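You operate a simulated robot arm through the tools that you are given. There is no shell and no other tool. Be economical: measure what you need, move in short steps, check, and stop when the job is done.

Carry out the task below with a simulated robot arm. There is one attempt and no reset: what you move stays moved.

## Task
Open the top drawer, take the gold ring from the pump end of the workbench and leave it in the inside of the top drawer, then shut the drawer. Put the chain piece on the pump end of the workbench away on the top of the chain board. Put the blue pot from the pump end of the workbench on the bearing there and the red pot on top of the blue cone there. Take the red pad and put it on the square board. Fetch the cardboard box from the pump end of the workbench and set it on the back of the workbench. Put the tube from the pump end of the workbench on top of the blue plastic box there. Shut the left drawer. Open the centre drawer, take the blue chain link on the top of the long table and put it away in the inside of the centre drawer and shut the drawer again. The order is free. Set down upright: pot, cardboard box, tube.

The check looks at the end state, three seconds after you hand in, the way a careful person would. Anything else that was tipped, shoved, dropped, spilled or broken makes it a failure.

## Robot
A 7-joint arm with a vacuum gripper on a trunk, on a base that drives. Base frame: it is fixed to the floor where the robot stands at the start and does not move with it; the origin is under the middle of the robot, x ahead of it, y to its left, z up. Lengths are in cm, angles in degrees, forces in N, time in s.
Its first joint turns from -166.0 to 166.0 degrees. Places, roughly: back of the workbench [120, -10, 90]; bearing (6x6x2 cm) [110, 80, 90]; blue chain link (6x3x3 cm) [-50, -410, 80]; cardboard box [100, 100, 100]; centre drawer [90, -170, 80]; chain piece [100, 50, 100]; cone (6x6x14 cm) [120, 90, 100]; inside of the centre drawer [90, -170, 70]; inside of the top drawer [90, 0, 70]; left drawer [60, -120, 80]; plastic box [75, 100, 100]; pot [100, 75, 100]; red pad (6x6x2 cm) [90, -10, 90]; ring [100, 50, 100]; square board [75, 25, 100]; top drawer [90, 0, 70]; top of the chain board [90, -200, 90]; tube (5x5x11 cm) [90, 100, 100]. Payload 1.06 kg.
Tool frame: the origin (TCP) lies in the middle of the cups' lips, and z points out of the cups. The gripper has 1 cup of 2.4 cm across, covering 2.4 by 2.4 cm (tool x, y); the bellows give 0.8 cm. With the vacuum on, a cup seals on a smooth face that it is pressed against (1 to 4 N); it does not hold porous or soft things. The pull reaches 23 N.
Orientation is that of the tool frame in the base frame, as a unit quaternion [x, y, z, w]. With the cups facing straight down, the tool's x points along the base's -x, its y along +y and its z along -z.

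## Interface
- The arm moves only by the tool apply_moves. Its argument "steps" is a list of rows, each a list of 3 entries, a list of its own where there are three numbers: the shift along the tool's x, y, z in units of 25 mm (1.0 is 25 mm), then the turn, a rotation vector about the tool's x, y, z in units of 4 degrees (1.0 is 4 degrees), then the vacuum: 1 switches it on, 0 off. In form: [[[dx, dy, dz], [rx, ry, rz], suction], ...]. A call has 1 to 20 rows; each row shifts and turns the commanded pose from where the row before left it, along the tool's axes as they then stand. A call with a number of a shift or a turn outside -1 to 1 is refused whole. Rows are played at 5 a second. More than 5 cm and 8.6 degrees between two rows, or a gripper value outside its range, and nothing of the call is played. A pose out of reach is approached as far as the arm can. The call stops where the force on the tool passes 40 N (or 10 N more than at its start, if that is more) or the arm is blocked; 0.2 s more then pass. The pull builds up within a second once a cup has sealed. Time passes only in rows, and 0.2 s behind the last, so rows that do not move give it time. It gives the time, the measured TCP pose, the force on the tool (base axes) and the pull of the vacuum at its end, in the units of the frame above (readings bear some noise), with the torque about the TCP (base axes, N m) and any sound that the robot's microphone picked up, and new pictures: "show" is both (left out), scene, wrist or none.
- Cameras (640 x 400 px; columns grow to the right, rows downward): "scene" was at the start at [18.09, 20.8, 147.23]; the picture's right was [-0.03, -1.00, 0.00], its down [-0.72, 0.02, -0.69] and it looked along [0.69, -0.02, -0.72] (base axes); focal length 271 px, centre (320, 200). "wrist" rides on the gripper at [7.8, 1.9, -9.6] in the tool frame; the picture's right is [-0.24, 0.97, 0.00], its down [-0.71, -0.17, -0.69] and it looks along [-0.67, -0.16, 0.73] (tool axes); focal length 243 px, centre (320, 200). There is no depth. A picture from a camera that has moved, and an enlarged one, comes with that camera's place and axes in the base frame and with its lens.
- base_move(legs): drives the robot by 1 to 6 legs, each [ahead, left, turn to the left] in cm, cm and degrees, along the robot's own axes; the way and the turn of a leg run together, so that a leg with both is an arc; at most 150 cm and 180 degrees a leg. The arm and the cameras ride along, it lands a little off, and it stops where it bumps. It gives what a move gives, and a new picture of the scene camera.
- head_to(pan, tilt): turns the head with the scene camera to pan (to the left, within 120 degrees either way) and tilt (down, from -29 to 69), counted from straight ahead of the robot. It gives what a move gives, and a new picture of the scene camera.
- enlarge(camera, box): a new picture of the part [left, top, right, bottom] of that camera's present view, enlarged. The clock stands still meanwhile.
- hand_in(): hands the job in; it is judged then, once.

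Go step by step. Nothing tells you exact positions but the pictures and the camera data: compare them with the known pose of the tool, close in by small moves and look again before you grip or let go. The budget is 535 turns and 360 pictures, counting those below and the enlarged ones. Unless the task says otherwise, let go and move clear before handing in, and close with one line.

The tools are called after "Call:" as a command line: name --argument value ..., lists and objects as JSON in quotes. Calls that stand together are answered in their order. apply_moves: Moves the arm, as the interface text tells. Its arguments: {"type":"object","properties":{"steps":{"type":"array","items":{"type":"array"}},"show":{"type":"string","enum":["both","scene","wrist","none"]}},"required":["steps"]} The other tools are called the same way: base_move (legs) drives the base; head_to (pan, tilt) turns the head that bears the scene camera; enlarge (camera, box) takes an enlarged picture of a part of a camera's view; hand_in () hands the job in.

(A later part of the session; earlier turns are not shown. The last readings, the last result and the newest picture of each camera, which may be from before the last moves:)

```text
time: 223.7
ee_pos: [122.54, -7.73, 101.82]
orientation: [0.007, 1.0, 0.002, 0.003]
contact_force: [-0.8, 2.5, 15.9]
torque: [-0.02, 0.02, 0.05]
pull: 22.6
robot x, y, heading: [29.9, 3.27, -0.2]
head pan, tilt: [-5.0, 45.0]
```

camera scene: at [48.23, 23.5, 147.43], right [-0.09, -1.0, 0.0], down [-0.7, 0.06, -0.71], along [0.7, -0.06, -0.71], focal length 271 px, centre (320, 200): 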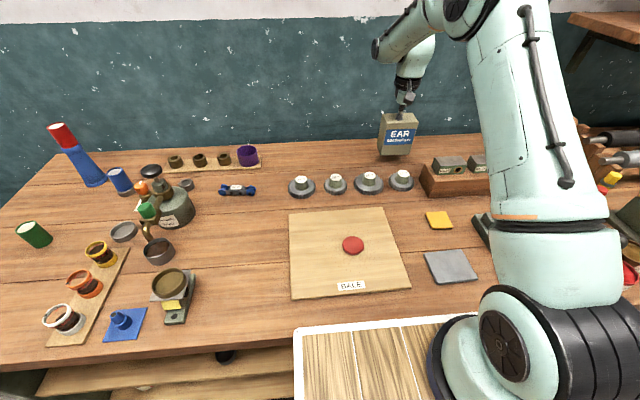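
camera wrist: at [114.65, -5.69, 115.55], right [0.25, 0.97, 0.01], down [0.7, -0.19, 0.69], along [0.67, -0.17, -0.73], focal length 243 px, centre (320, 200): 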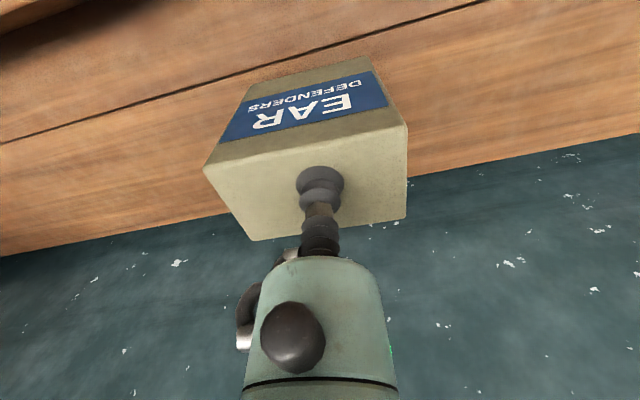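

Box is down. Release, rise, and move over to the chain piece.

Call:
apply_moves --steps '[[[0, 0, -0.08], [0, 0, 0], 1], [[0, 0, 0], [0, 0, 0], 0], [[0, 0, 0], [0, 0, 0], 0], [[0, 0, 0], [0, 0, 0], 0], [[0, 0, 0], [0, 0, 0], 0], [[0, 0, 0], [0, 0, 0], 0], [[0, 0, -0.2], [0, 0, 0], 0], [[0, 0, -0.6], [0, 0, 0], 0], [[0, 0, -1], [0, 0, 0], 0], [[0, 0, -1], [0, 0, 0], 0], [[0, 0, -1], [0, 0, 0], 0], [[0, 0, -1], [0, 0, 0], 0], [[0, 0, 0], [0, 0, 0], 0]]' --show "scene"

Call:
apply_moves --steps '[[[0.5, 0.9, 0], [0, 0.1, 0], 0], [[0.5, 0.95, 0], [0, 0.1, 0], 0], [[0.5, 0.95, 0], [0, 0, 0], 0], [[0.5, 0.95, 0], [0, 0, 0], 0], [[0.5, 0.95, 0], [0, 0, 0], 0], [[0.5, 0.95, 0], [0, 0, 0], 0], [[0.5, 0.95, 0], [0, 0, 0], 0], [[0.5, 0.95, 0], [0, 0, 0], 0], [[0.5, 0.95, 0], [0, 0, 0], 0], [[0.5, 0.95, 0], [0, 0, 0], 0], [[0.5, 0.95, 0], [0, 0, 0], 0], [[0.5, 0.95, 0], [0, 0, 0], 0], [[0.3, 0.95, 0], [0, 0, 0], 0], [[0, 0.95, 0], [0, 0, 0], 0], [[0, 0.95, 0], [0, 0, 0], 0], [[0, 0.95, 0], [0, 0, 0], 0], [[0, 0.95, 0], [0, 0, 0], 0], [[0, 0.95, 0], [0, 0, 0], 0], [[0, 0.95, 0], [0, 0, 0], 0], [[0, 0.95, 0], [0, 0, 0], 0]]' --show "none"

Call:
apply_moves --steps '[[[0, 0.5, 1], [0, 0, 0], 0], [[0, 0.5, 1], [0, 0, 0], 0], [[0, 0, 0], [0, 0, 0], 0]]' --show "wrist"

```text
time: 226.5
ee_pos: [122.54, -7.79, 113.64]
orientation: [0.007, 1.0, 0.002, 0.001]
contact_force: [0.7, -0.1, -0.1]
torque: [0.01, -0.02, -0.02]
pull: 0.0
robot x, y, heading: [30.24, 3.49, 0.1]
head pan, tilt: [-5.0, 45.0]
camera scene: at [48.24, 23.5, 147.43], right [-0.09, -1.0, 0.0], down [-0.7, 0.06, -0.71], along [0.7, -0.06, -0.71], focal length 271 px, centre (320, 200)
```

scene: 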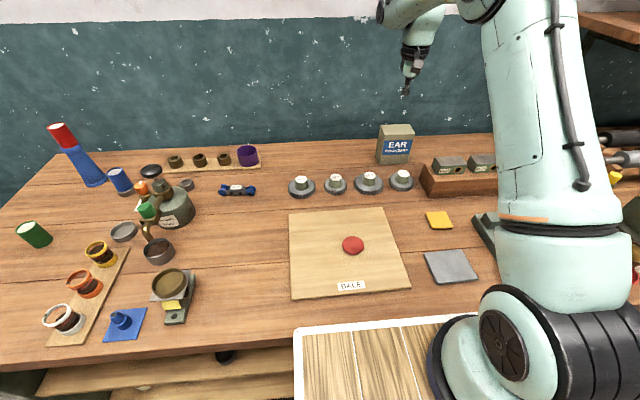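

```text
time: 230.7
ee_pos: [107.57, 39.89, 114.6]
orientation: [0.008, 1.0, 0.003, -0.006]
contact_force: [0.4, 0.4, -0.3]
torque: [-0.02, -0.03, -0.03]
pull: 0.1
robot x, y, heading: [29.97, 3.61, -0.0]
head pan, tilt: [-5.0, 45.0]
```

```text
time: 231.5
ee_pos: [107.34, 42.68, 109.38]
orientation: [0.008, 1.0, 0.003, -0.005]
contact_force: [-0.5, 0.3, -0.7]
torque: [0.0, 0.02, -0.01]
pull: 0.1
robot x, y, heading: [30.05, 3.07, 0.0]
head pan, tilt: [-5.0, 45.0]
camera wrist: at [99.66, 44.65, 118.91], right [0.25, 0.97, 0.0], down [0.71, -0.19, 0.68], along [0.66, -0.17, -0.74], focal length 243 px, centre (320, 200)
```

wrist: 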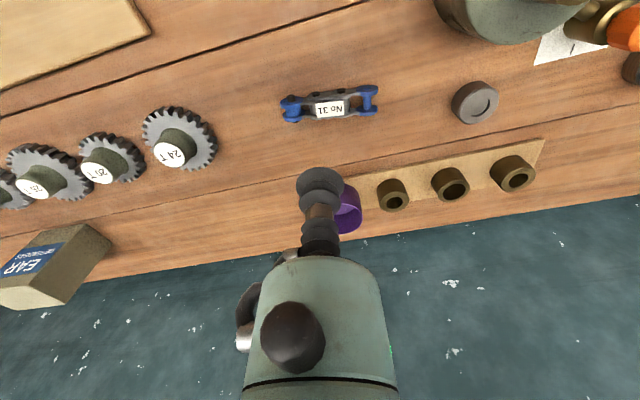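

Call:
enlarge --camera "wrist" --box '[260, 60, 400, 150]'

```text
4.44 times, centred on (330, 105) of wrist
camera zoom: at [99.66, 44.65, 118.91], right [0.25, 0.97, 0.0], down [0.71, -0.19, 0.68], along [0.66, -0.17, -0.74], focal length 1078 px, centre (276, 622)
```

zoom: 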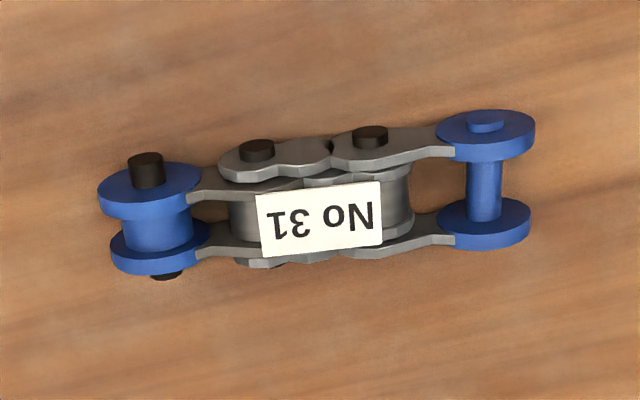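

The chain piece carries a flat label plate on top near (110.5,43). Get closer for a better look.

Call:
apply_moves --steps '[[[-0.6, 0.1, 0.8], [0, -0.15, 0], 0], [[-0.6, 0, 0.9], [0, 0, 0], 0], [[0, 0, 0.9], [0, 0, 0], 0], [[0, 0, 0.9], [0, 0, 0], 0], [[0, 0, 0.9], [0, 0, 0], 0], [[0, 0, 0], [0, 0, 0], 0]]' --show "none"

Call:
enlarge --camera "wrist" --box '[240, 110, 400, 210]'

Call:
enlarge --camera "scene" --box '[200, 165, 280, 215]'

```text
time: 232.9
ee_pos: [110.61, 42.78, 98.38]
orientation: [0.007, 1.0, 0.003, 0.0]
contact_force: [-0.3, -0.2, -0.3]
torque: [0.0, -0.02, 0.01]
pull: 0.1
robot x, y, heading: [29.98, 3.2, 0.0]
head pan, tilt: [-5.0, 45.0]
```

```text
4.00 times, centred on (320, 160) of wrist
camera zoom: at [102.73, 44.75, 107.89], right [0.25, 0.97, 0.01], down [0.7, -0.19, 0.68], along [0.66, -0.17, -0.73], focal length 970 px, centre (320, 360)
```

zoom: 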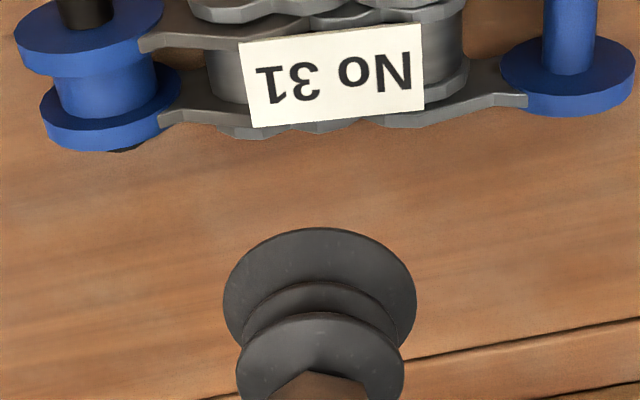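

```text
8.00 times, centred on (240, 190) of scene
camera zoom: at [48.23, 23.51, 147.43], right [-0.09, -1.0, 0.0], down [-0.7, 0.06, -0.71], along [0.7, -0.06, -0.71], focal length 2167 px, centre (960, 280)
```

zoom: 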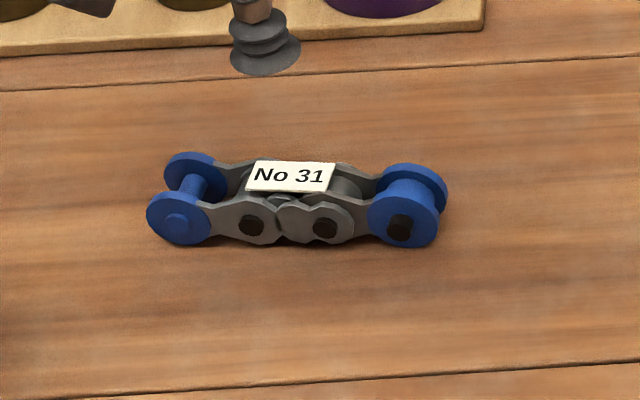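

Label plate at about (110.4,43.05), z≈92. Descend and try to seal.

Call:
apply_moves --steps '[[[0.08, 0.11, 0.8], [0, 0, 0], 0], [[0, 0, 0.8], [0, 0, 0], 0], [[0, 0, 0.3], [0, 0, 0], 1], [[0, 0, 0.1], [0, 0, 0], 1], [[0, 0, 0], [0, 0, 0], 1]]' --show "none"

Call:
enlarge --camera "wrist" --box '[240, 110, 400, 210]'

```text
time: 234.1
ee_pos: [110.25, 43.17, 93.27]
orientation: [0.007, 1.0, 0.003, 0.001]
contact_force: [0.1, -0.2, -0.3]
torque: [-0.01, 0.0, -0.02]
pull: 0.1
robot x, y, heading: [30.14, 3.4, 0.1]
head pan, tilt: [-5.0, 45.0]
```

```text
4.00 times, centred on (320, 160) of wrist
camera zoom: at [102.49, 45.14, 102.8], right [0.25, 0.97, 0.01], down [0.7, -0.19, 0.68], along [0.66, -0.17, -0.73], focal length 970 px, centre (320, 360)
```

zoom: 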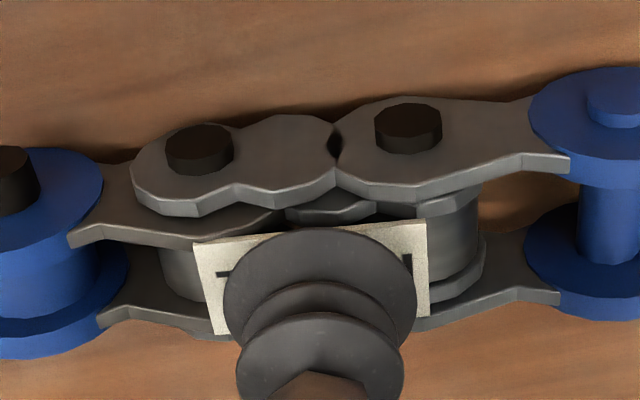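

Call:
apply_moves --steps '[[[0, 0, 0.2], [0, 0, 0], 1], [[0, 0, 0.15], [0, 0, 0], 1], [[0, 0, 0.1], [0, 0, 0], 1], [[0, 0, 0], [0, 0, 0], 1]]' --show "none"

```text
time: 235.1
ee_pos: [110.28, 43.02, 92.23]
orientation: [0.007, 1.0, 0.004, 0.002]
contact_force: [1.4, 5.4, 18.0]
torque: [-0.12, 0.03, 0.0]
pull: 23.2
robot x, y, heading: [29.84, 2.87, -0.2]
head pan, tilt: [-5.0, 45.0]
```

Sealed on the label plate. Lift and look.

Call:
apply_moves --steps '[[[0, 0, -0.2], [0, 0, 0], 1], [[0, 0, -0.5], [0, 0, 0], 1], [[0, 0, -1], [0, 0, 0], 1], [[0, 0, -1], [0, 0, 0], 1], [[0, 0, -1], [0, 0, 0], 1], [[0, 0, -1], [0, 0, 0], 1], [[0, 0, -1], [0, 0, 0], 1], [[0, 0, -1], [0, 0, 0], 1], [[0, 0, -1], [0, 0, 0], 1], [[0, 0, -1], [0, 0, 0], 1], [[0, 0, -1], [0, 0, 0], 1], [[0, 0, 0], [0, 0, 0], 1]]'

```text
time: 237.7
ee_pos: [110.46, 42.9, 116.45]
orientation: [0.008, 1.0, 0.002, 0.0]
contact_force: [-0.1, -0.2, -1.5]
torque: [0.03, 0.01, -0.02]
pull: 22.8
robot x, y, heading: [29.69, 3.32, -0.1]
head pan, tilt: [-5.0, 45.0]
camera scene: at [48.24, 23.51, 147.42], right [-0.09, -1.0, 0.0], down [-0.7, 0.06, -0.71], along [0.7, -0.06, -0.71], focal length 271 px, centre (320, 200)
camera wrist: at [102.63, 44.9, 125.91], right [0.25, 0.97, 0.01], down [0.71, -0.19, 0.68], along [0.66, -0.17, -0.73], focal length 243 px, centre (320, 200)
```

scene: 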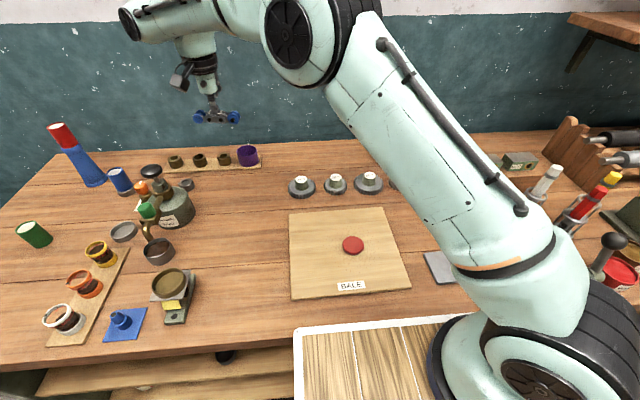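
wrist: 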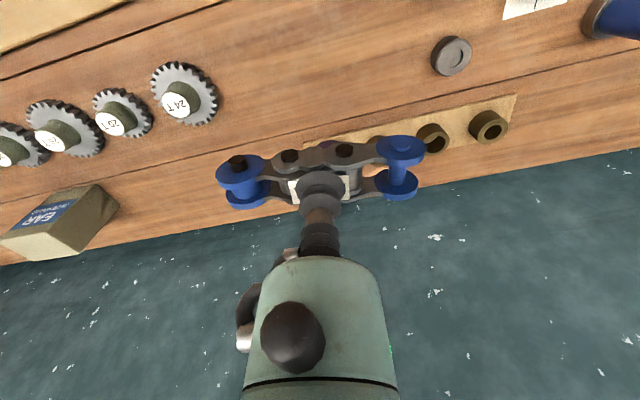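

Holding well. Retract toward the robot's front.

Call:
apply_moves --steps '[[[0.5, -0.8, -0.1], [0, 0, 0], 1], [[0.5, -0.8, -0.1], [0, 0, 0], 1], [[0.5, -0.8, -0.1], [0, 0, 0], 1], [[0.5, -0.8, -0.1], [0, 0, 0], 1], [[0.5, -0.8, -0.1], [0, 0, 0], 1], [[0.5, -0.8, -0.1], [0, 0, 0], 1], [[0.5, -0.8, -0.1], [0, 0, 0], 1], [[0.5, -0.8, -0.1], [0, 0, 0], 1], [[0.5, -0.8, -0.1], [0, 0, 0], 1], [[0.5, -0.8, -0.1], [0, 0, 0], 1], [[0.5, -0.8, -0.1], [0, 0, 0], 1], [[0.5, -0.8, -0.1], [0, 0, 0], 1], [[0.5, -0.8, -0.1], [0, 0, 0], 1], [[0.5, -0.8, -0.1], [0, 0, 0], 1], [[0.5, -0.8, -0.1], [0, 0, 0], 1], [[0.5, -0.8, -0.1], [0, 0, 0], 1], [[0.5, -0.8, -0.1], [0, 0, 0], 1], [[0.5, -0.8, -0.1], [0, 0, 0], 1], [[0, 0, 0], [0, 0, 0], 1]]' --show "none"

Call:
base_move --legs '[[-42, 0, 0], [0, -60, 0]]'

Call:
head_to --pan -55 --tilt 35

```text
time: 241.7
ee_pos: [86.97, 7.22, 120.8]
orientation: [0.007, 1.0, 0.002, 0.0]
contact_force: [-0.8, -0.7, -2.7]
torque: [0.0, -0.01, -0.01]
pull: 23.0
robot x, y, heading: [29.9, 3.18, -0.4]
head pan, tilt: [-5.0, 45.0]
```

```text
time: 247.3
ee_pos: [43.48, -52.51, 120.75]
orientation: [0.02, 1.0, 0.003, 0.0]
contact_force: [-0.1, 0.3, -2.7]
torque: [0.0, -0.02, 0.02]
pull: 22.6
robot x, y, heading: [-13.59, -55.28, -1.5]
head pan, tilt: [-5.0, 45.0]
camera scene: at [5.0, -35.37, 147.43], right [-0.11, -0.99, 0.0], down [-0.7, 0.08, -0.71], along [0.7, -0.08, -0.71], focal length 271 px, centre (320, 200)
```

scene: 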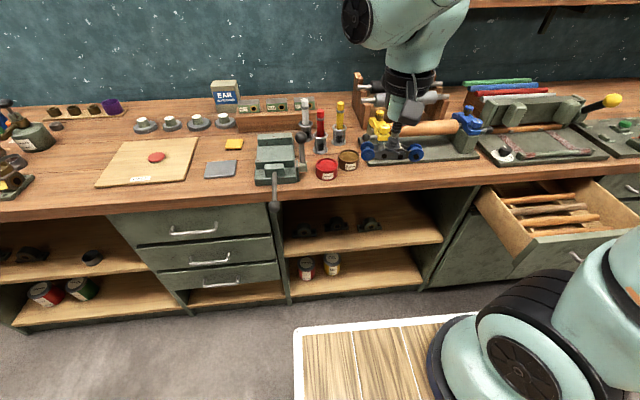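

```text
time: 248.5
ee_pos: [43.35, -52.59, 120.85]
orientation: [0.019, 1.0, 0.003, 0.001]
contact_force: [-0.3, 0.2, -2.4]
torque: [0.0, -0.01, 0.01]
pull: 23.4
robot x, y, heading: [-14.01, -55.09, -1.5]
head pan, tilt: [-55.0, 35.0]
camera scene: at [1.79, -41.79, 148.91], right [-0.83, -0.55, 0.0], down [-0.32, 0.48, -0.82], along [0.45, -0.68, -0.57], focal length 271 px, centre (320, 200)
```

scene: 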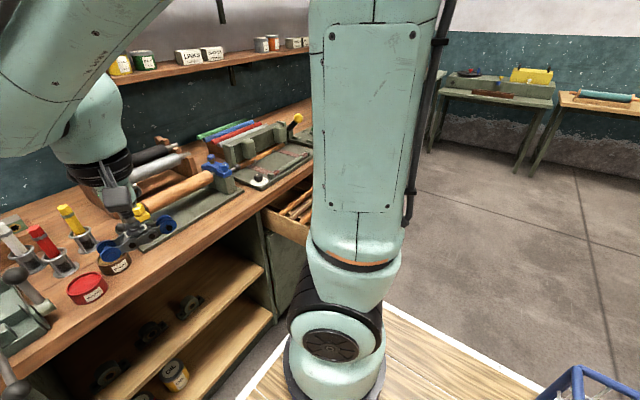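

Path is open. Continue driving right past the open drawer to the chain board area.

Call:
base_move --legs '[[0, 0, 1.5], [0, -135, 0]]'

Call:
head_to --pan 0 --tilt 45

```text
time: 255.7
ee_pos: [45.54, -186.29, 120.72]
orientation: [-0.012, 1.0, 0.003, 0.0]
contact_force: [0.0, 0.0, -2.2]
torque: [0.03, 0.0, -0.01]
pull: 22.9
robot x, y, heading: [-11.26, -192.28, 2.0]
head pan, tilt: [-55.0, 35.0]
camera scene: at [3.4, -178.14, 148.91], right [-0.8, -0.6, 0.0], down [-0.35, 0.46, -0.82], along [0.49, -0.65, -0.57], focal length 271 px, centre (320, 200)
```

scene: 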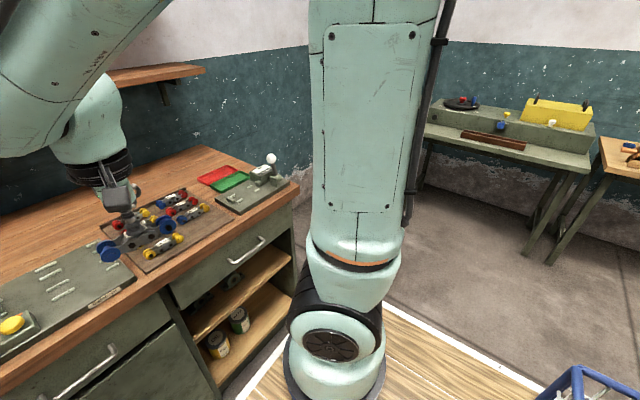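

```text
time: 256.9
ee_pos: [45.6, -186.13, 120.74]
orientation: [-0.012, 1.0, 0.003, 0.001]
contact_force: [0.1, -0.9, -2.2]
torque: [0.03, 0.01, 0.01]
pull: 22.7
robot x, y, heading: [-10.99, -192.44, 2.1]
head pan, tilt: [0.0, 45.0]
camera scene: at [6.22, -170.82, 147.43], right [0.04, -1.0, 0.0], down [-0.71, -0.02, -0.71], along [0.71, 0.02, -0.71], focal length 271 px, centre (320, 200)
```

scene: 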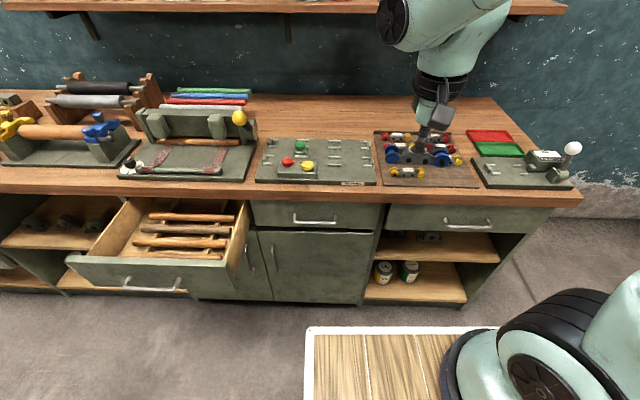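

I see the chain board (brown, with other chains), the centre drawer left of it, and the open left drawer. Zoom on the chain board.

Call:
enlarge --camera "scene" --box '[360, 110, 500, 200]'

Call:
enlarge --camera "scene" --box '[60, 100, 390, 300]'

```text
4.44 times, centred on (430, 155) of scene
camera zoom: at [6.22, -170.82, 147.43], right [0.04, -1.0, 0.0], down [-0.71, -0.02, -0.71], along [0.71, 0.02, -0.71], focal length 1204 px, centre (-169, 400)
```

zoom: 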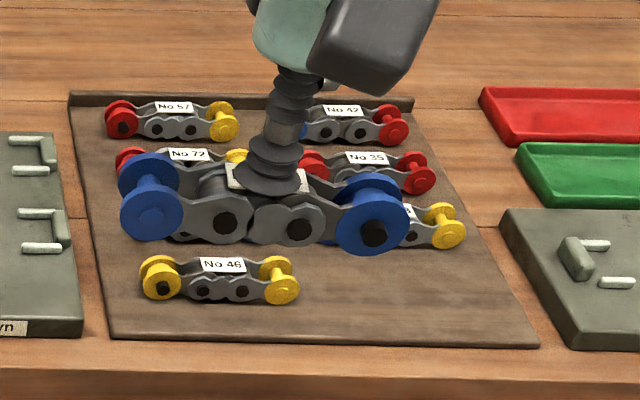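

```text
1.94 times, centred on (225, 200) of scene
camera zoom: at [6.22, -170.82, 147.43], right [0.04, -1.0, 0.0], down [-0.71, -0.02, -0.71], along [0.71, 0.02, -0.71], focal length 525 px, centre (504, 200)
```

zoom: 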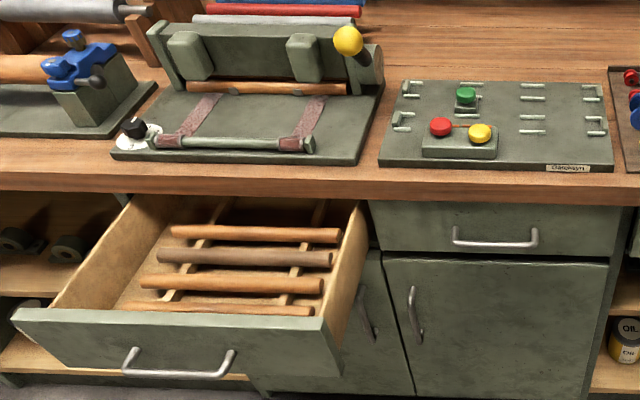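

The front-right slot of the chain board, around (75.5,−211.7), is free. Drive a bit forward and right.

Call:
base_move --legs '[[14, -12, -2]]'

Call:
enlarge --camera "scene" --box '[340, 110, 520, 240]'

```text
time: 258.4
ee_pos: [60.18, -199.77, 120.78]
orientation: [0.005, 1.0, 0.003, 0.0]
contact_force: [0.6, -0.8, -2.7]
torque: [0.02, 0.03, 0.02]
pull: 23.0
robot x, y, heading: [2.86, -203.9, 0.3]
head pan, tilt: [0.0, 45.0]
camera scene: at [21.39, -183.04, 147.43], right [0.0, -1.0, 0.0], down [-0.71, 0.0, -0.71], along [0.71, 0.0, -0.71], focal length 271 px, centre (320, 200)
```

scene: 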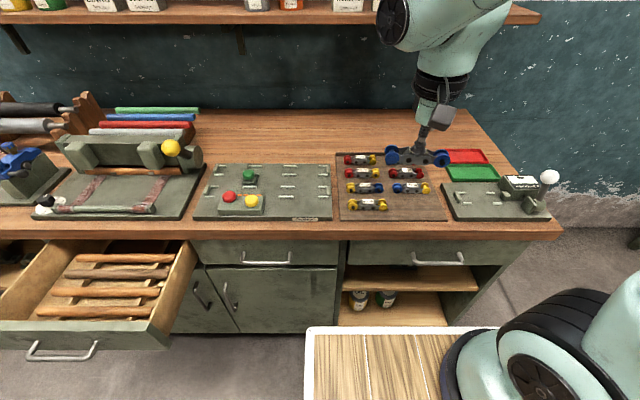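

```text
3.08 times, centred on (430, 175) of scene
camera zoom: at [21.39, -183.04, 147.43], right [0.0, -1.0, 0.0], down [-0.71, 0.0, -0.71], along [0.71, 0.0, -0.71], focal length 834 px, centre (-18, 277)
```

zoom: 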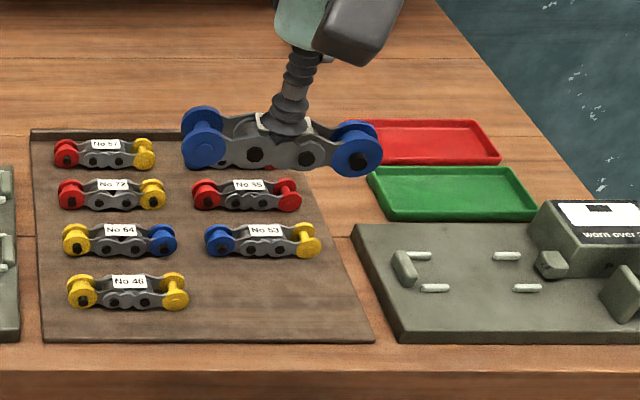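

Free slot centre ≈ (76,−210.6). Move above and lower partway.

Call:
apply_moves --steps '[[[-0.9, -0.61, 0], [0, 0, 0], 1], [[-0.9, -0.61, 0], [0, 0, 0], 1], [[-0.9, -0.61, 0], [0, 0, 0], 1], [[-0.9, -0.61, 0], [0, 0, 0], 1], [[-0.9, -0.61, 0], [0, 0, 0], 1], [[-0.9, -0.61, 0], [0, 0, 0], 1], [[-0.9, -0.61, 0], [0, 0, 0], 1], [[0, 0, 1], [0, 0, 0], 1], [[0, 0, 1], [0, 0, 0], 1], [[0, 0, 1], [0, 0, 0], 1], [[0, 0, 1], [0, 0, 0], 1], [[0, 0, 1], [0, 0, 0], 1], [[0, 0, 1], [0, 0, 0], 1], [[0, 0, 1], [0, 0, 0], 1], [[0, 0, 1], [0, 0, 0], 1], [[0, 0, 0], [0, 0, 0], 1]]' --show "wrist"

Call:
enlarge --camera "scene" --box '[330, 140, 450, 230]'

```text
time: 261.9
ee_pos: [75.94, -210.45, 100.62]
orientation: [0.005, 1.0, 0.003, 0.0]
contact_force: [-0.3, 0.9, -1.2]
torque: [0.04, -0.03, 0.01]
pull: 22.5
robot x, y, heading: [3.22, -204.28, 0.1]
head pan, tilt: [0.0, 45.0]
camera wrist: at [68.19, -208.49, 110.13], right [0.25, 0.97, 0.01], down [0.71, -0.18, 0.68], along [0.66, -0.16, -0.73], focal length 243 px, centre (320, 200)
```

wrist: 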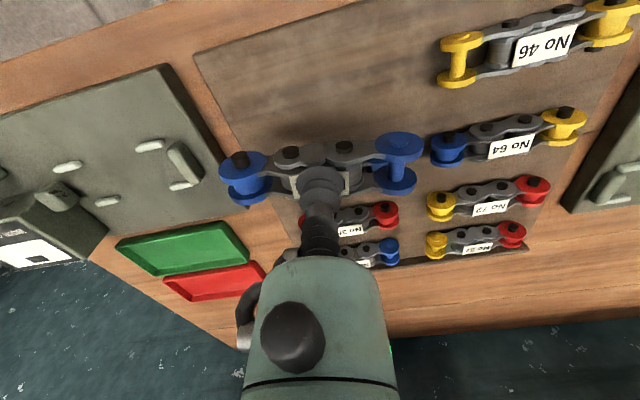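

```text
4.44 times, centred on (390, 185) of scene
camera zoom: at [21.38, -183.03, 147.43], right [0.0, -1.0, 0.0], down [-0.71, 0.0, -0.71], along [0.71, 0.0, -0.71], focal length 1204 px, centre (9, 267)
```

zoom: 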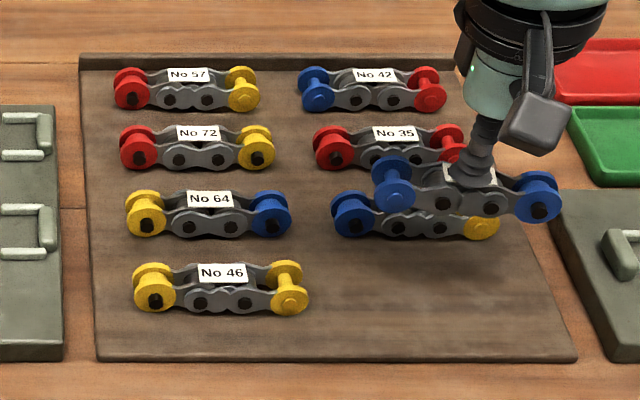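

Alignment with the row is right. Lower.

Call:
apply_moves --steps '[[[0, 0, 0.9], [0, 0, 0], 1], [[0, 0, 0.9], [0, 0, 0], 1], [[0, 0, 0.6], [0, 0, 0], 1], [[0, 0, 0.2], [0, 0, 0], 1], [[0, 0, 0], [0, 0, 0], 1]]' --show "none"

Call:
enlarge --camera "scene" --box '[330, 140, 450, 230]'

```text
time: 263.1
ee_pos: [75.96, -210.56, 94.11]
orientation: [0.004, 1.0, 0.002, 0.0]
contact_force: [-0.3, -0.5, -2.1]
torque: [-0.02, -0.04, -0.01]
pull: 22.9
robot x, y, heading: [3.0, -203.96, 0.3]
head pan, tilt: [0.0, 45.0]
```

```text
4.44 times, centred on (390, 185) of scene
camera zoom: at [21.39, -183.03, 147.43], right [0.0, -1.0, 0.0], down [-0.71, 0.0, -0.71], along [0.71, 0.0, -0.71], focal length 1204 px, centre (9, 267)
```

zoom: 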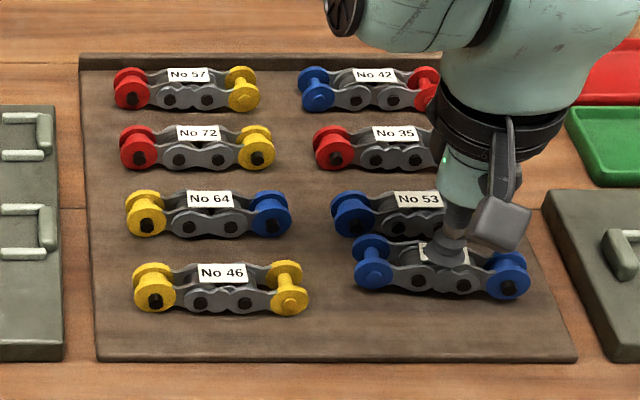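

Shift 1 cm toward me for clearance from No 53, then lower to contact.

Call:
apply_moves --steps '[[[0.4, 0, 0], [0, 0, 0], 1], [[0, 0, 0.15], [0, 0, 0], 1], [[0, 0, 0.1], [0, 0, 0], 1], [[0, 0, 0], [0, 0, 0], 1]]' --show "none"

```text
time: 264.1
ee_pos: [74.98, -210.44, 93.55]
orientation: [0.004, 1.0, 0.003, 0.0]
contact_force: [2.5, 2.5, 11.1]
torque: [-0.04, 0.02, -0.11]
pull: 22.2
robot x, y, heading: [3.34, -204.27, 0.3]
head pan, tilt: [0.0, 45.0]
```

Contact. Release and rise, and view.

Call:
apply_moves --steps '[[[0, 0, -0.05], [0, 0, 0], 1], [[0, 0, 0], [0, 0, 0], 0], [[0, 0, 0], [0, 0, 0], 0], [[0, 0, 0], [0, 0, 0], 0], [[0, 0, 0], [0, 0, 0], 0], [[0, 0, 0], [0, 0, 0], 0], [[0, 0, -0.15], [0, 0, 0], 0], [[0, 0, -0.4], [0, 0, 0], 0], [[0, 0, -1], [0, 0, 0], 0], [[0, 0, -1], [0, 0, 0], 0], [[0, 0, -1], [0, 0, 0], 0], [[0, 0, -1], [0, 0, 0], 0], [[0, 0, -1], [0, 0, 0], 0], [[0, 0, -1], [0, 0, 0], 0], [[0, 0, -1], [0, 0, 0], 0], [[0, 0, 0], [0, 0, 0], 0]]' --show "scene"

Call:
enlarge --camera "scene" --box '[330, 140, 450, 230]'

```text
time: 267.4
ee_pos: [74.98, -210.63, 112.56]
orientation: [0.005, 1.0, 0.003, 0.0]
contact_force: [1.1, -0.5, -0.5]
torque: [0.06, 0.02, -0.01]
pull: 0.1
robot x, y, heading: [3.53, -204.18, 0.2]
head pan, tilt: [0.0, 45.0]
camera scene: at [21.39, -183.03, 147.43], right [0.0, -1.0, 0.0], down [-0.71, 0.0, -0.71], along [0.71, 0.0, -0.71], focal length 271 px, centre (320, 200)
```

scene: 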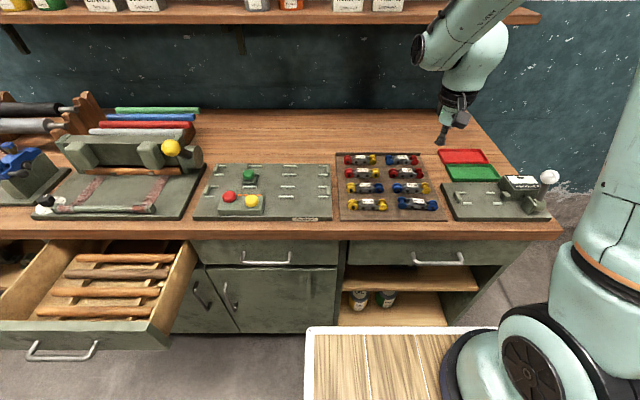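

```text
4.44 times, centred on (390, 185) of scene
camera zoom: at [21.39, -183.03, 147.43], right [0.0, -1.0, 0.0], down [-0.71, 0.0, -0.71], along [0.71, 0.0, -0.71], focal length 1204 px, centre (9, 267)
```

zoom: 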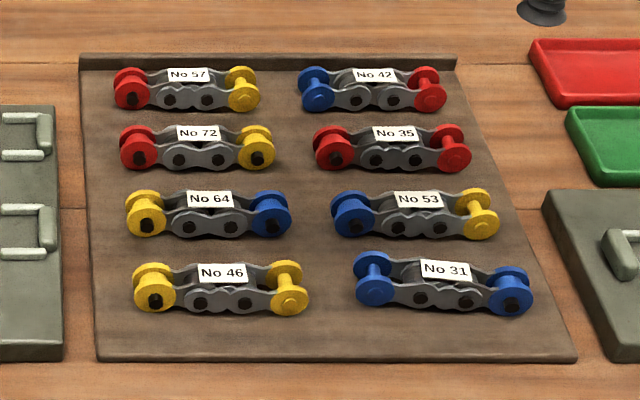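

The chain piece (No 31) lies on the chain board. Next: shut the left drawer; I'll drive back and left, and shift the arm to the robot's left.

Call:
base_move --legs '[[-37, 0, 0], [0, 56, 0]]'

Call:
apply_moves --steps '[[[-0.2, 0.9, 0], [0, 0, 0], 0], [[-0.2, 0.9, 0], [0, 0, 0], 0], [[-0.2, 0.9, 0], [0, 0, 0], 0], [[-0.2, 0.9, 0], [0, 0, 0], 0], [[-0.2, 0.9, 0], [0, 0, 0], 0], [[-0.2, 0.9, 0], [0, 0, 0], 0], [[-0.2, 0.9, 0], [0, 0, 0], 0], [[-0.2, 0.9, 0], [0, 0, 0], 0], [[0, 0, 0], [0, 0, 0], 0]]' --show "scene"

```text
time: 272.7
ee_pos: [35.72, -150.86, 112.52]
orientation: [-0.012, 1.0, 0.003, 0.0]
contact_force: [0.1, 0.0, 1.0]
torque: [0.01, 0.03, -0.01]
pull: 0.0
robot x, y, heading: [-36.2, -147.1, 1.8]
head pan, tilt: [0.0, 45.0]
camera scene: at [-18.71, -125.28, 147.43], right [0.04, -1.0, 0.0], down [-0.71, -0.03, -0.71], along [0.71, 0.03, -0.71], focal length 271 px, centre (320, 200)
```

scene: 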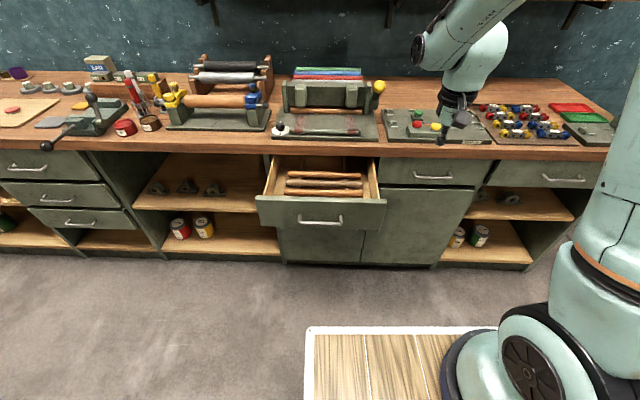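

```text
time: 274.7
ee_pos: [39.0, -132.95, 112.57]
orientation: [-0.012, 1.0, 0.002, 0.0]
contact_force: [0.1, -0.1, 0.5]
torque: [0.03, -0.03, -0.02]
pull: 0.0
robot x, y, heading: [-36.35, -147.16, 2.2]
head pan, tilt: [0.0, 45.0]
camera scene: at [-18.71, -125.28, 147.43], right [0.04, -1.0, 0.0], down [-0.71, -0.03, -0.71], along [0.71, 0.03, -0.71], focal length 271 px, centre (320, 200)
```

scene: 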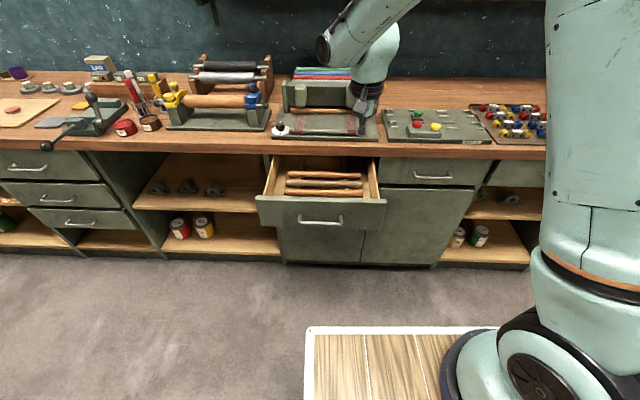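

Left drawer's face is at x≈45.7, handle y −115…−130, so I'll push at y≈−137, z 77. Turn the tool horizontal.

Call:
apply_moves --steps '[[[0, -0.5, 0], [0, -1, 0.34], 0], [[0, -0.5, 0], [0, -1, 0], 0], [[0, -0.3, 0], [0, -1, 0], 0], [[0, 0, 0], [0, -1, 0], 0], [[0, 0, 0], [0, -1, 0], 0], [[0, 0, 0], [0, -1, 0], 0], [[0, 0, 0], [0, -1, 0], 0], [[0, 0, 0], [0, -1, 0], 0], [[0, 0, 0], [0, -1, 0], 0], [[0, 0, 0], [0, -1, 0], 0], [[0, 0, 0], [0, -1, 0], 0], [[0, 0, 0], [0, -1, 0], 0], [[0, 0, 0], [0, -1, 0], 0], [[0, 0, 0], [0, -1, 0], 0], [[0, 0, 0], [0, -1, 0], 0], [[0, 0, 0], [0, -1, 0], 0], [[0, 0, 0], [0, -1, 0], 0], [[0, 0, 0], [0, -1, 0], 0], [[0, 0, 0], [0, -1, 0], 0], [[0, 0, 0], [0, -1, 0], 0]]' --show "none"

Call:
apply_moves --steps '[[[0, 0, 0], [0, -1, 0], 0], [[0, 0, 0], [0, -1, 0], 0], [[0, 0, 0], [0, -0.5, 0], 0], [[0, 0, 0], [0, 0, 0], 0]]' --show "both"

```text
time: 278.9
ee_pos: [39.31, -136.02, 112.45]
orientation: [0.002, 0.765, 0.003, 0.644]
contact_force: [-0.1, 0.2, 0.3]
torque: [-0.02, 0.02, 0.03]
pull: 0.0
robot x, y, heading: [-36.31, -147.01, 2.0]
head pan, tilt: [0.0, 45.0]
```

```text
time: 279.9
ee_pos: [39.17, -136.13, 112.62]
orientation: [0.002, 0.707, 0.003, 0.708]
contact_force: [0.2, 0.4, -0.4]
torque: [0.0, -0.01, 0.01]
pull: 0.2
robot x, y, heading: [-36.17, -147.07, 1.9]
head pan, tilt: [0.0, 45.0]
camera scene: at [-18.71, -125.28, 147.43], right [0.04, -1.0, 0.0], down [-0.71, -0.03, -0.71], along [0.71, 0.03, -0.71], focal length 271 px, centre (320, 200)
camera wrist: at [29.64, -134.14, 104.64], right [0.0, 0.97, 0.24], down [-0.69, -0.18, 0.71], along [0.73, -0.17, 0.67], focal length 243 px, centre (320, 200)
```

scene: 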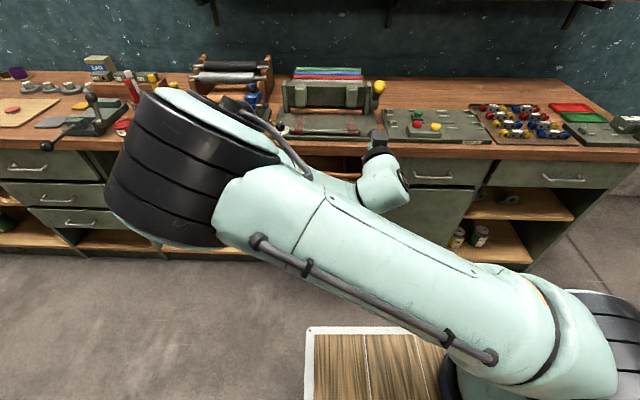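
wrist: 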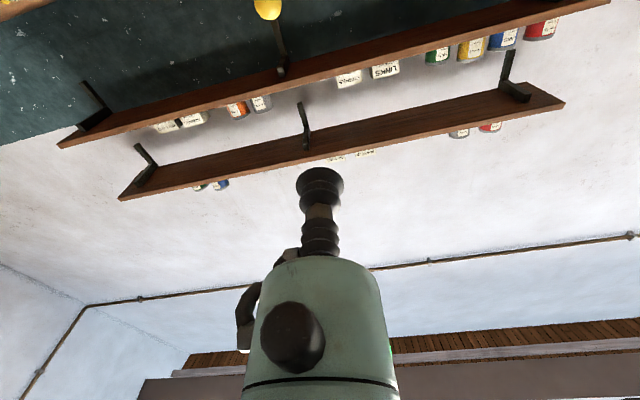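

Tool is horizontal. Lower in front of the drawer face.

Call:
apply_moves --steps '[[[0.9, 0, -0.4], [0, 0, 0], 0], [[0.95, 0, 0], [0, 0, 0], 0], [[0.95, 0, 0], [0, 0, 0], 0], [[0.95, 0, 0], [0, 0, 0], 0], [[0.95, 0, 0], [0, 0, 0], 0], [[0.95, 0, 0], [0, 0, 0], 0], [[0.95, 0, 0], [0, 0, 0], 0], [[0.95, 0, 0], [0, 0, 0], 0], [[0.95, 0, 0], [0, 0, 0], 0], [[0.95, 0, 0], [0, 0, 0], 0], [[0.95, 0, 0], [0, 0, 0], 0], [[0.95, 0, 0], [0, 0, 0], 0], [[0.95, 0, 0], [0, 0, 0], 0], [[0.95, 0, 0], [0, 0, 0], 0], [[0.95, 0, 0], [0, 0, 0], 0], [[0, 0, 0], [0, 0, 0], 0]]'

```text
time: 283.3
ee_pos: [38.26, -135.82, 76.84]
orientation: [0.002, 0.707, 0.004, 0.707]
contact_force: [0.5, 0.4, -0.4]
torque: [0.0, -0.02, -0.03]
pull: 0.1
robot x, y, heading: [-35.88, -147.07, 1.8]
head pan, tilt: [0.0, 45.0]
camera scene: at [-18.71, -125.28, 147.43], right [0.04, -1.0, 0.0], down [-0.71, -0.03, -0.71], along [0.71, 0.03, -0.71], focal length 271 px, centre (320, 200)
camera wrist: at [28.73, -133.86, 68.96], right [0.0, 0.97, 0.24], down [-0.69, -0.18, 0.71], along [0.73, -0.16, 0.67], focal length 243 px, centre (320, 200)
```

scene: 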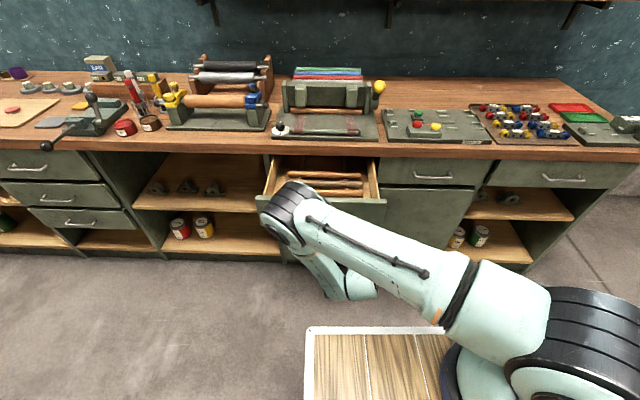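
wrist: 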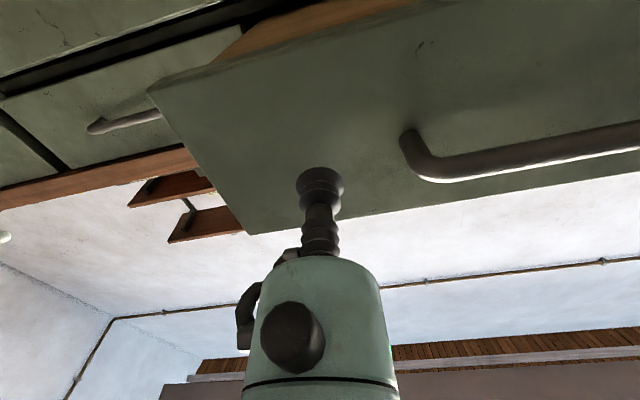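

Good spot beside the handle. Push the drawer in gently.

Call:
apply_moves --steps '[[[0, 0, 0.5], [0, 0, 0], 0], [[0, 0, 0.5], [0, 0, 0], 0], [[0, 0, 0.5], [0, 0, 0], 0], [[0, 0, 0.45], [0, 0, 0], 0], [[0, 0, 0.45], [0, 0, 0], 0], [[0, 0, 0.45], [0, 0, 0], 0], [[0, 0, 0.45], [0, 0, 0], 0], [[0, 0, 0.45], [0, 0, 0], 0], [[0, 0, 0.45], [0, 0, 0], 0], [[0, 0, 0.45], [0, 0, 0], 0], [[0, 0, 0.45], [0, 0, 0], 0], [[0, 0, 0.45], [0, 0, 0], 0], [[0, 0, 0.45], [0, 0, 0], 0], [[0, 0, 0.45], [0, 0, 0], 0], [[0, 0, 0.45], [0, 0, 0], 0], [[0, 0, 0.45], [0, 0, 0], 0], [[0, 0, 0.45], [0, 0, 0], 0], [[0, 0, 0.45], [0, 0, 0], 0], [[0, 0, 0.45], [0, 0, 0], 0], [[0, 0, 0], [0, 0, 0], 0]]'

```text
time: 287.5
ee_pos: [59.93, -135.9, 76.93]
orientation: [0.002, 0.707, 0.002, 0.707]
contact_force: [0.4, -0.1, -1.1]
torque: [0.0, 0.01, 0.0]
pull: 0.1
robot x, y, heading: [-36.54, -146.91, 1.8]
head pan, tilt: [0.0, 45.0]
camera scene: at [-18.71, -125.28, 147.43], right [0.04, -1.0, 0.0], down [-0.71, -0.03, -0.71], along [0.71, 0.03, -0.71], focal length 271 px, centre (320, 200)
camera wrist: at [50.35, -133.91, 69.2], right [0.0, 0.97, 0.24], down [-0.69, -0.18, 0.71], along [0.73, -0.17, 0.67], focal length 243 px, centre (320, 200)
```

scene: 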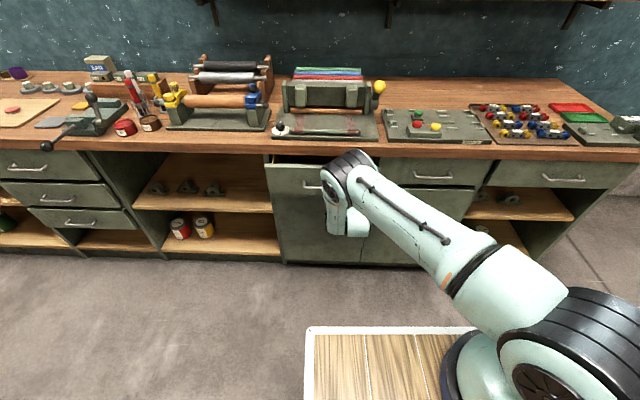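
wrist: 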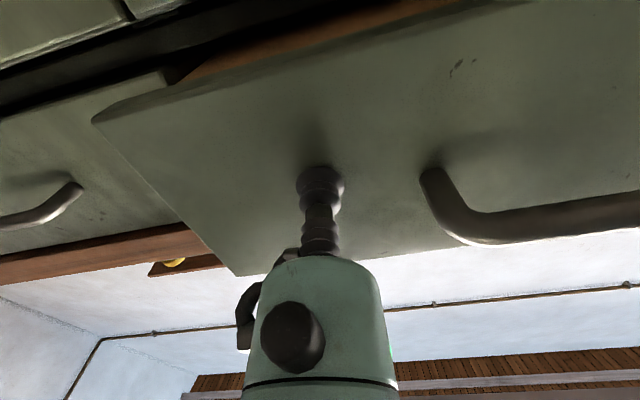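

Call:
apply_moves --steps '[[[0, 0, 0.45], [0, 0, 0], 0], [[0, 0, 0.45], [0, 0, 0], 0], [[0, 0, 0.45], [0, 0, 0], 0], [[0, 0, 0.45], [0, 0, 0], 0], [[0, 0, 0.45], [0, 0, 0], 0], [[0, 0, 0.3], [0, 0, 0], 0], [[0, 0, 0.2], [0, 0, 0], 0], [[0, 0, 0.2], [0, 0, 0], 0], [[0, 0, 0.2], [0, 0, 0], 0], [[0, 0, 0], [0, 0, 0], 0]]' --show "none"

```text
time: 289.7
ee_pos: [67.97, -135.77, 77.02]
orientation: [0.002, 0.707, 0.004, 0.707]
contact_force: [-0.5, 0.0, 0.5]
torque: [0.04, -0.01, 0.03]
pull: 0.1
robot x, y, heading: [-36.07, -147.03, 2.1]
head pan, tilt: [0.0, 45.0]
```

Call:
apply_moves --steps '[[[0, 0, 0.12], [0, 0, 0], 0], [[0, 0, 0.12], [0, 0, 0], 0], [[0, 0, 0.1], [0, 0, 0], 0], [[0, 0, 0], [0, 0, 0], 0]]' --show "none"

```text
time: 290.7
ee_pos: [68.69, -135.84, 77.06]
orientation: [0.001, 0.707, 0.004, 0.707]
contact_force: [-4.0, 1.8, -1.3]
torque: [0.03, -0.02, -0.05]
pull: 0.0
robot x, y, heading: [-36.07, -146.7, 2.2]
head pan, tilt: [0.0, 45.0]
```

Call:
apply_moves --steps '[[[0, 0, 0.1], [0, 0, 0], 0], [[0, 0, 0.08], [0, 0, 0], 0], [[0, 0, 0], [0, 0, 0], 0]]' --show "wrist"

```text
time: 291.5
ee_pos: [68.83, -135.83, 76.86]
orientation: [0.003, 0.708, 0.002, 0.706]
contact_force: [-18.6, -0.9, 6.8]
torque: [0.03, 0.19, 0.03]
pull: 0.1
robot x, y, heading: [-36.3, -146.97, 1.9]
head pan, tilt: [0.0, 45.0]
stopped in row 3: the force on the tool passed its limit at 40 N (the readings are from after the stop); the commanded pose is now the measured one
camera wrist: at [59.24, -133.84, 69.02], right [0.0, 0.97, 0.24], down [-0.68, -0.18, 0.71], along [0.73, -0.17, 0.66], focal length 243 px, centre (320, 200)
```

wrist: 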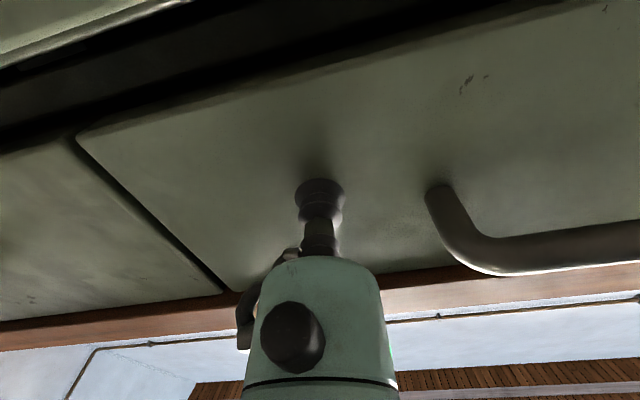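

The left drawer is shut flush. Back off and drive 17.5 cm right to address the centre drawer left of its handle.

Call:
apply_moves --steps '[[[0, 0, -0.8], [0, 0, 0], 0], [[0, 0, -0.9], [0, 0, 0], 0], [[0, 0, -0.9], [0, 0, 0], 0], [[0, 0, -0.9], [0, 0, 0], 0], [[0, 0, 0], [0, 0, 0], 0]]' --show "none"

Call:
base_move --legs '[[0, -17.5, -2]]'

Call:
apply_moves --steps '[[[0, 0, 0], [0, 0, 0], 0]]' --show "wrist"

```text
time: 292.7
ee_pos: [60.24, -135.72, 76.86]
orientation: [0.003, 0.708, 0.003, 0.706]
contact_force: [-0.8, -0.1, 0.5]
torque: [0.0, 0.01, 0.02]
pull: 0.1
robot x, y, heading: [-36.2, -147.43, 2.2]
head pan, tilt: [0.0, 45.0]
```

```text
time: 294.1
ee_pos: [60.94, -156.65, 76.93]
orientation: [0.014, 0.708, -0.011, 0.706]
contact_force: [0.9, -0.5, 0.2]
torque: [0.01, 0.02, 0.04]
pull: 0.0
robot x, y, heading: [-35.81, -164.77, -0.1]
head pan, tilt: [0.0, 45.0]
camera scene: at [-17.67, -143.3, 147.43], right [0.0, -1.0, 0.0], down [-0.71, 0.0, -0.71], along [0.71, 0.0, -0.71], focal length 271 px, centre (320, 200)
```

scene: 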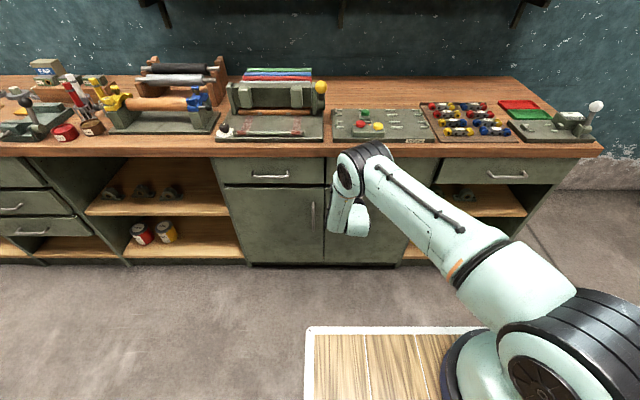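

```text
time: 294.6
ee_pos: [61.08, -156.51, 76.85]
orientation: [0.016, 0.708, -0.01, 0.706]
contact_force: [0.2, 0.0, -0.4]
torque: [-0.02, 0.01, 0.02]
pull: 0.0
robot x, y, heading: [-36.15, -164.12, 0.5]
head pan, tilt: [0.0, 45.0]
camera wrist: at [51.45, -154.14, 69.07], right [0.03, 0.97, 0.24], down [-0.69, -0.15, 0.71], along [0.72, -0.19, 0.66], focal length 243 px, centre (320, 200)
```

wrist: 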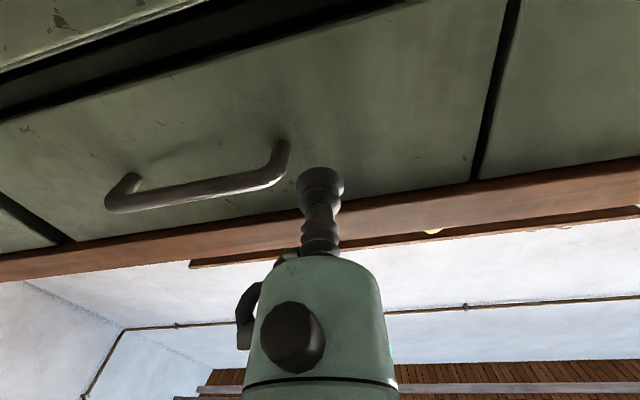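

Handle's left end is at y≈−159 and drawer's left edge at −145; shift to y≈−152 and straighten the yaw.

Call:
apply_moves --steps '[[[0, 0.6, 0], [-0.53, 0, 0], 0], [[0, 0.6, 0], [0, 0, 0], 0], [[0, 0.55, 0.6], [0, 0, 0], 0], [[0, 0, 0.6], [0, 0, 0], 0], [[0, 0, 0.6], [0, 0, 0], 0], [[0, 0, 0.3], [0, 0, 0], 1], [[0, 0, 0], [0, 0, 0], 1]]' --show "wrist"

```text
time: 296.1
ee_pos: [66.29, -152.03, 77.06]
orientation: [0.001, 0.708, 0.003, 0.706]
contact_force: [0.5, -0.4, 0.5]
torque: [0.02, -0.02, -0.02]
pull: 0.0
robot x, y, heading: [-35.72, -164.52, 0.1]
head pan, tilt: [0.0, 45.0]
camera wrist: at [56.67, -150.07, 69.16], right [0.0, 0.97, 0.24], down [-0.68, -0.18, 0.71], along [0.73, -0.16, 0.66], focal length 243 px, centre (320, 200)
```

wrist: 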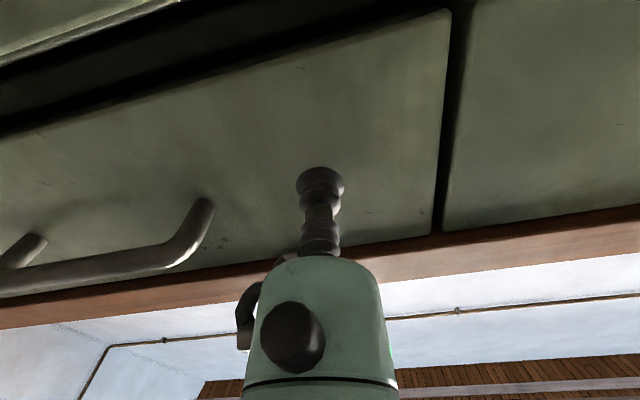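

Positioned on a clean part of the face. Creep forward to seal.

Call:
apply_moves --steps '[[[0, 0, 0.2], [0, 0, 0], 1], [[0, 0, 0.2], [0, 0, 0], 1], [[0, 0, 0.15], [0, 0, 0], 1], [[0, 0, 0.1], [0, 0, 0], 1], [[0, 0, 0.05], [0, 0, 0], 1], [[0, 0, 0], [0, 0, 0], 1]]' --show "none"

```text
time: 297.6
ee_pos: [68.05, -151.96, 77.02]
orientation: [0.002, 0.708, 0.004, 0.707]
contact_force: [-9.5, 3.2, 7.4]
torque: [-0.04, 0.04, -0.06]
pull: 23.5
robot x, y, heading: [-35.82, -164.4, -0.1]
head pan, tilt: [0.0, 45.0]
```

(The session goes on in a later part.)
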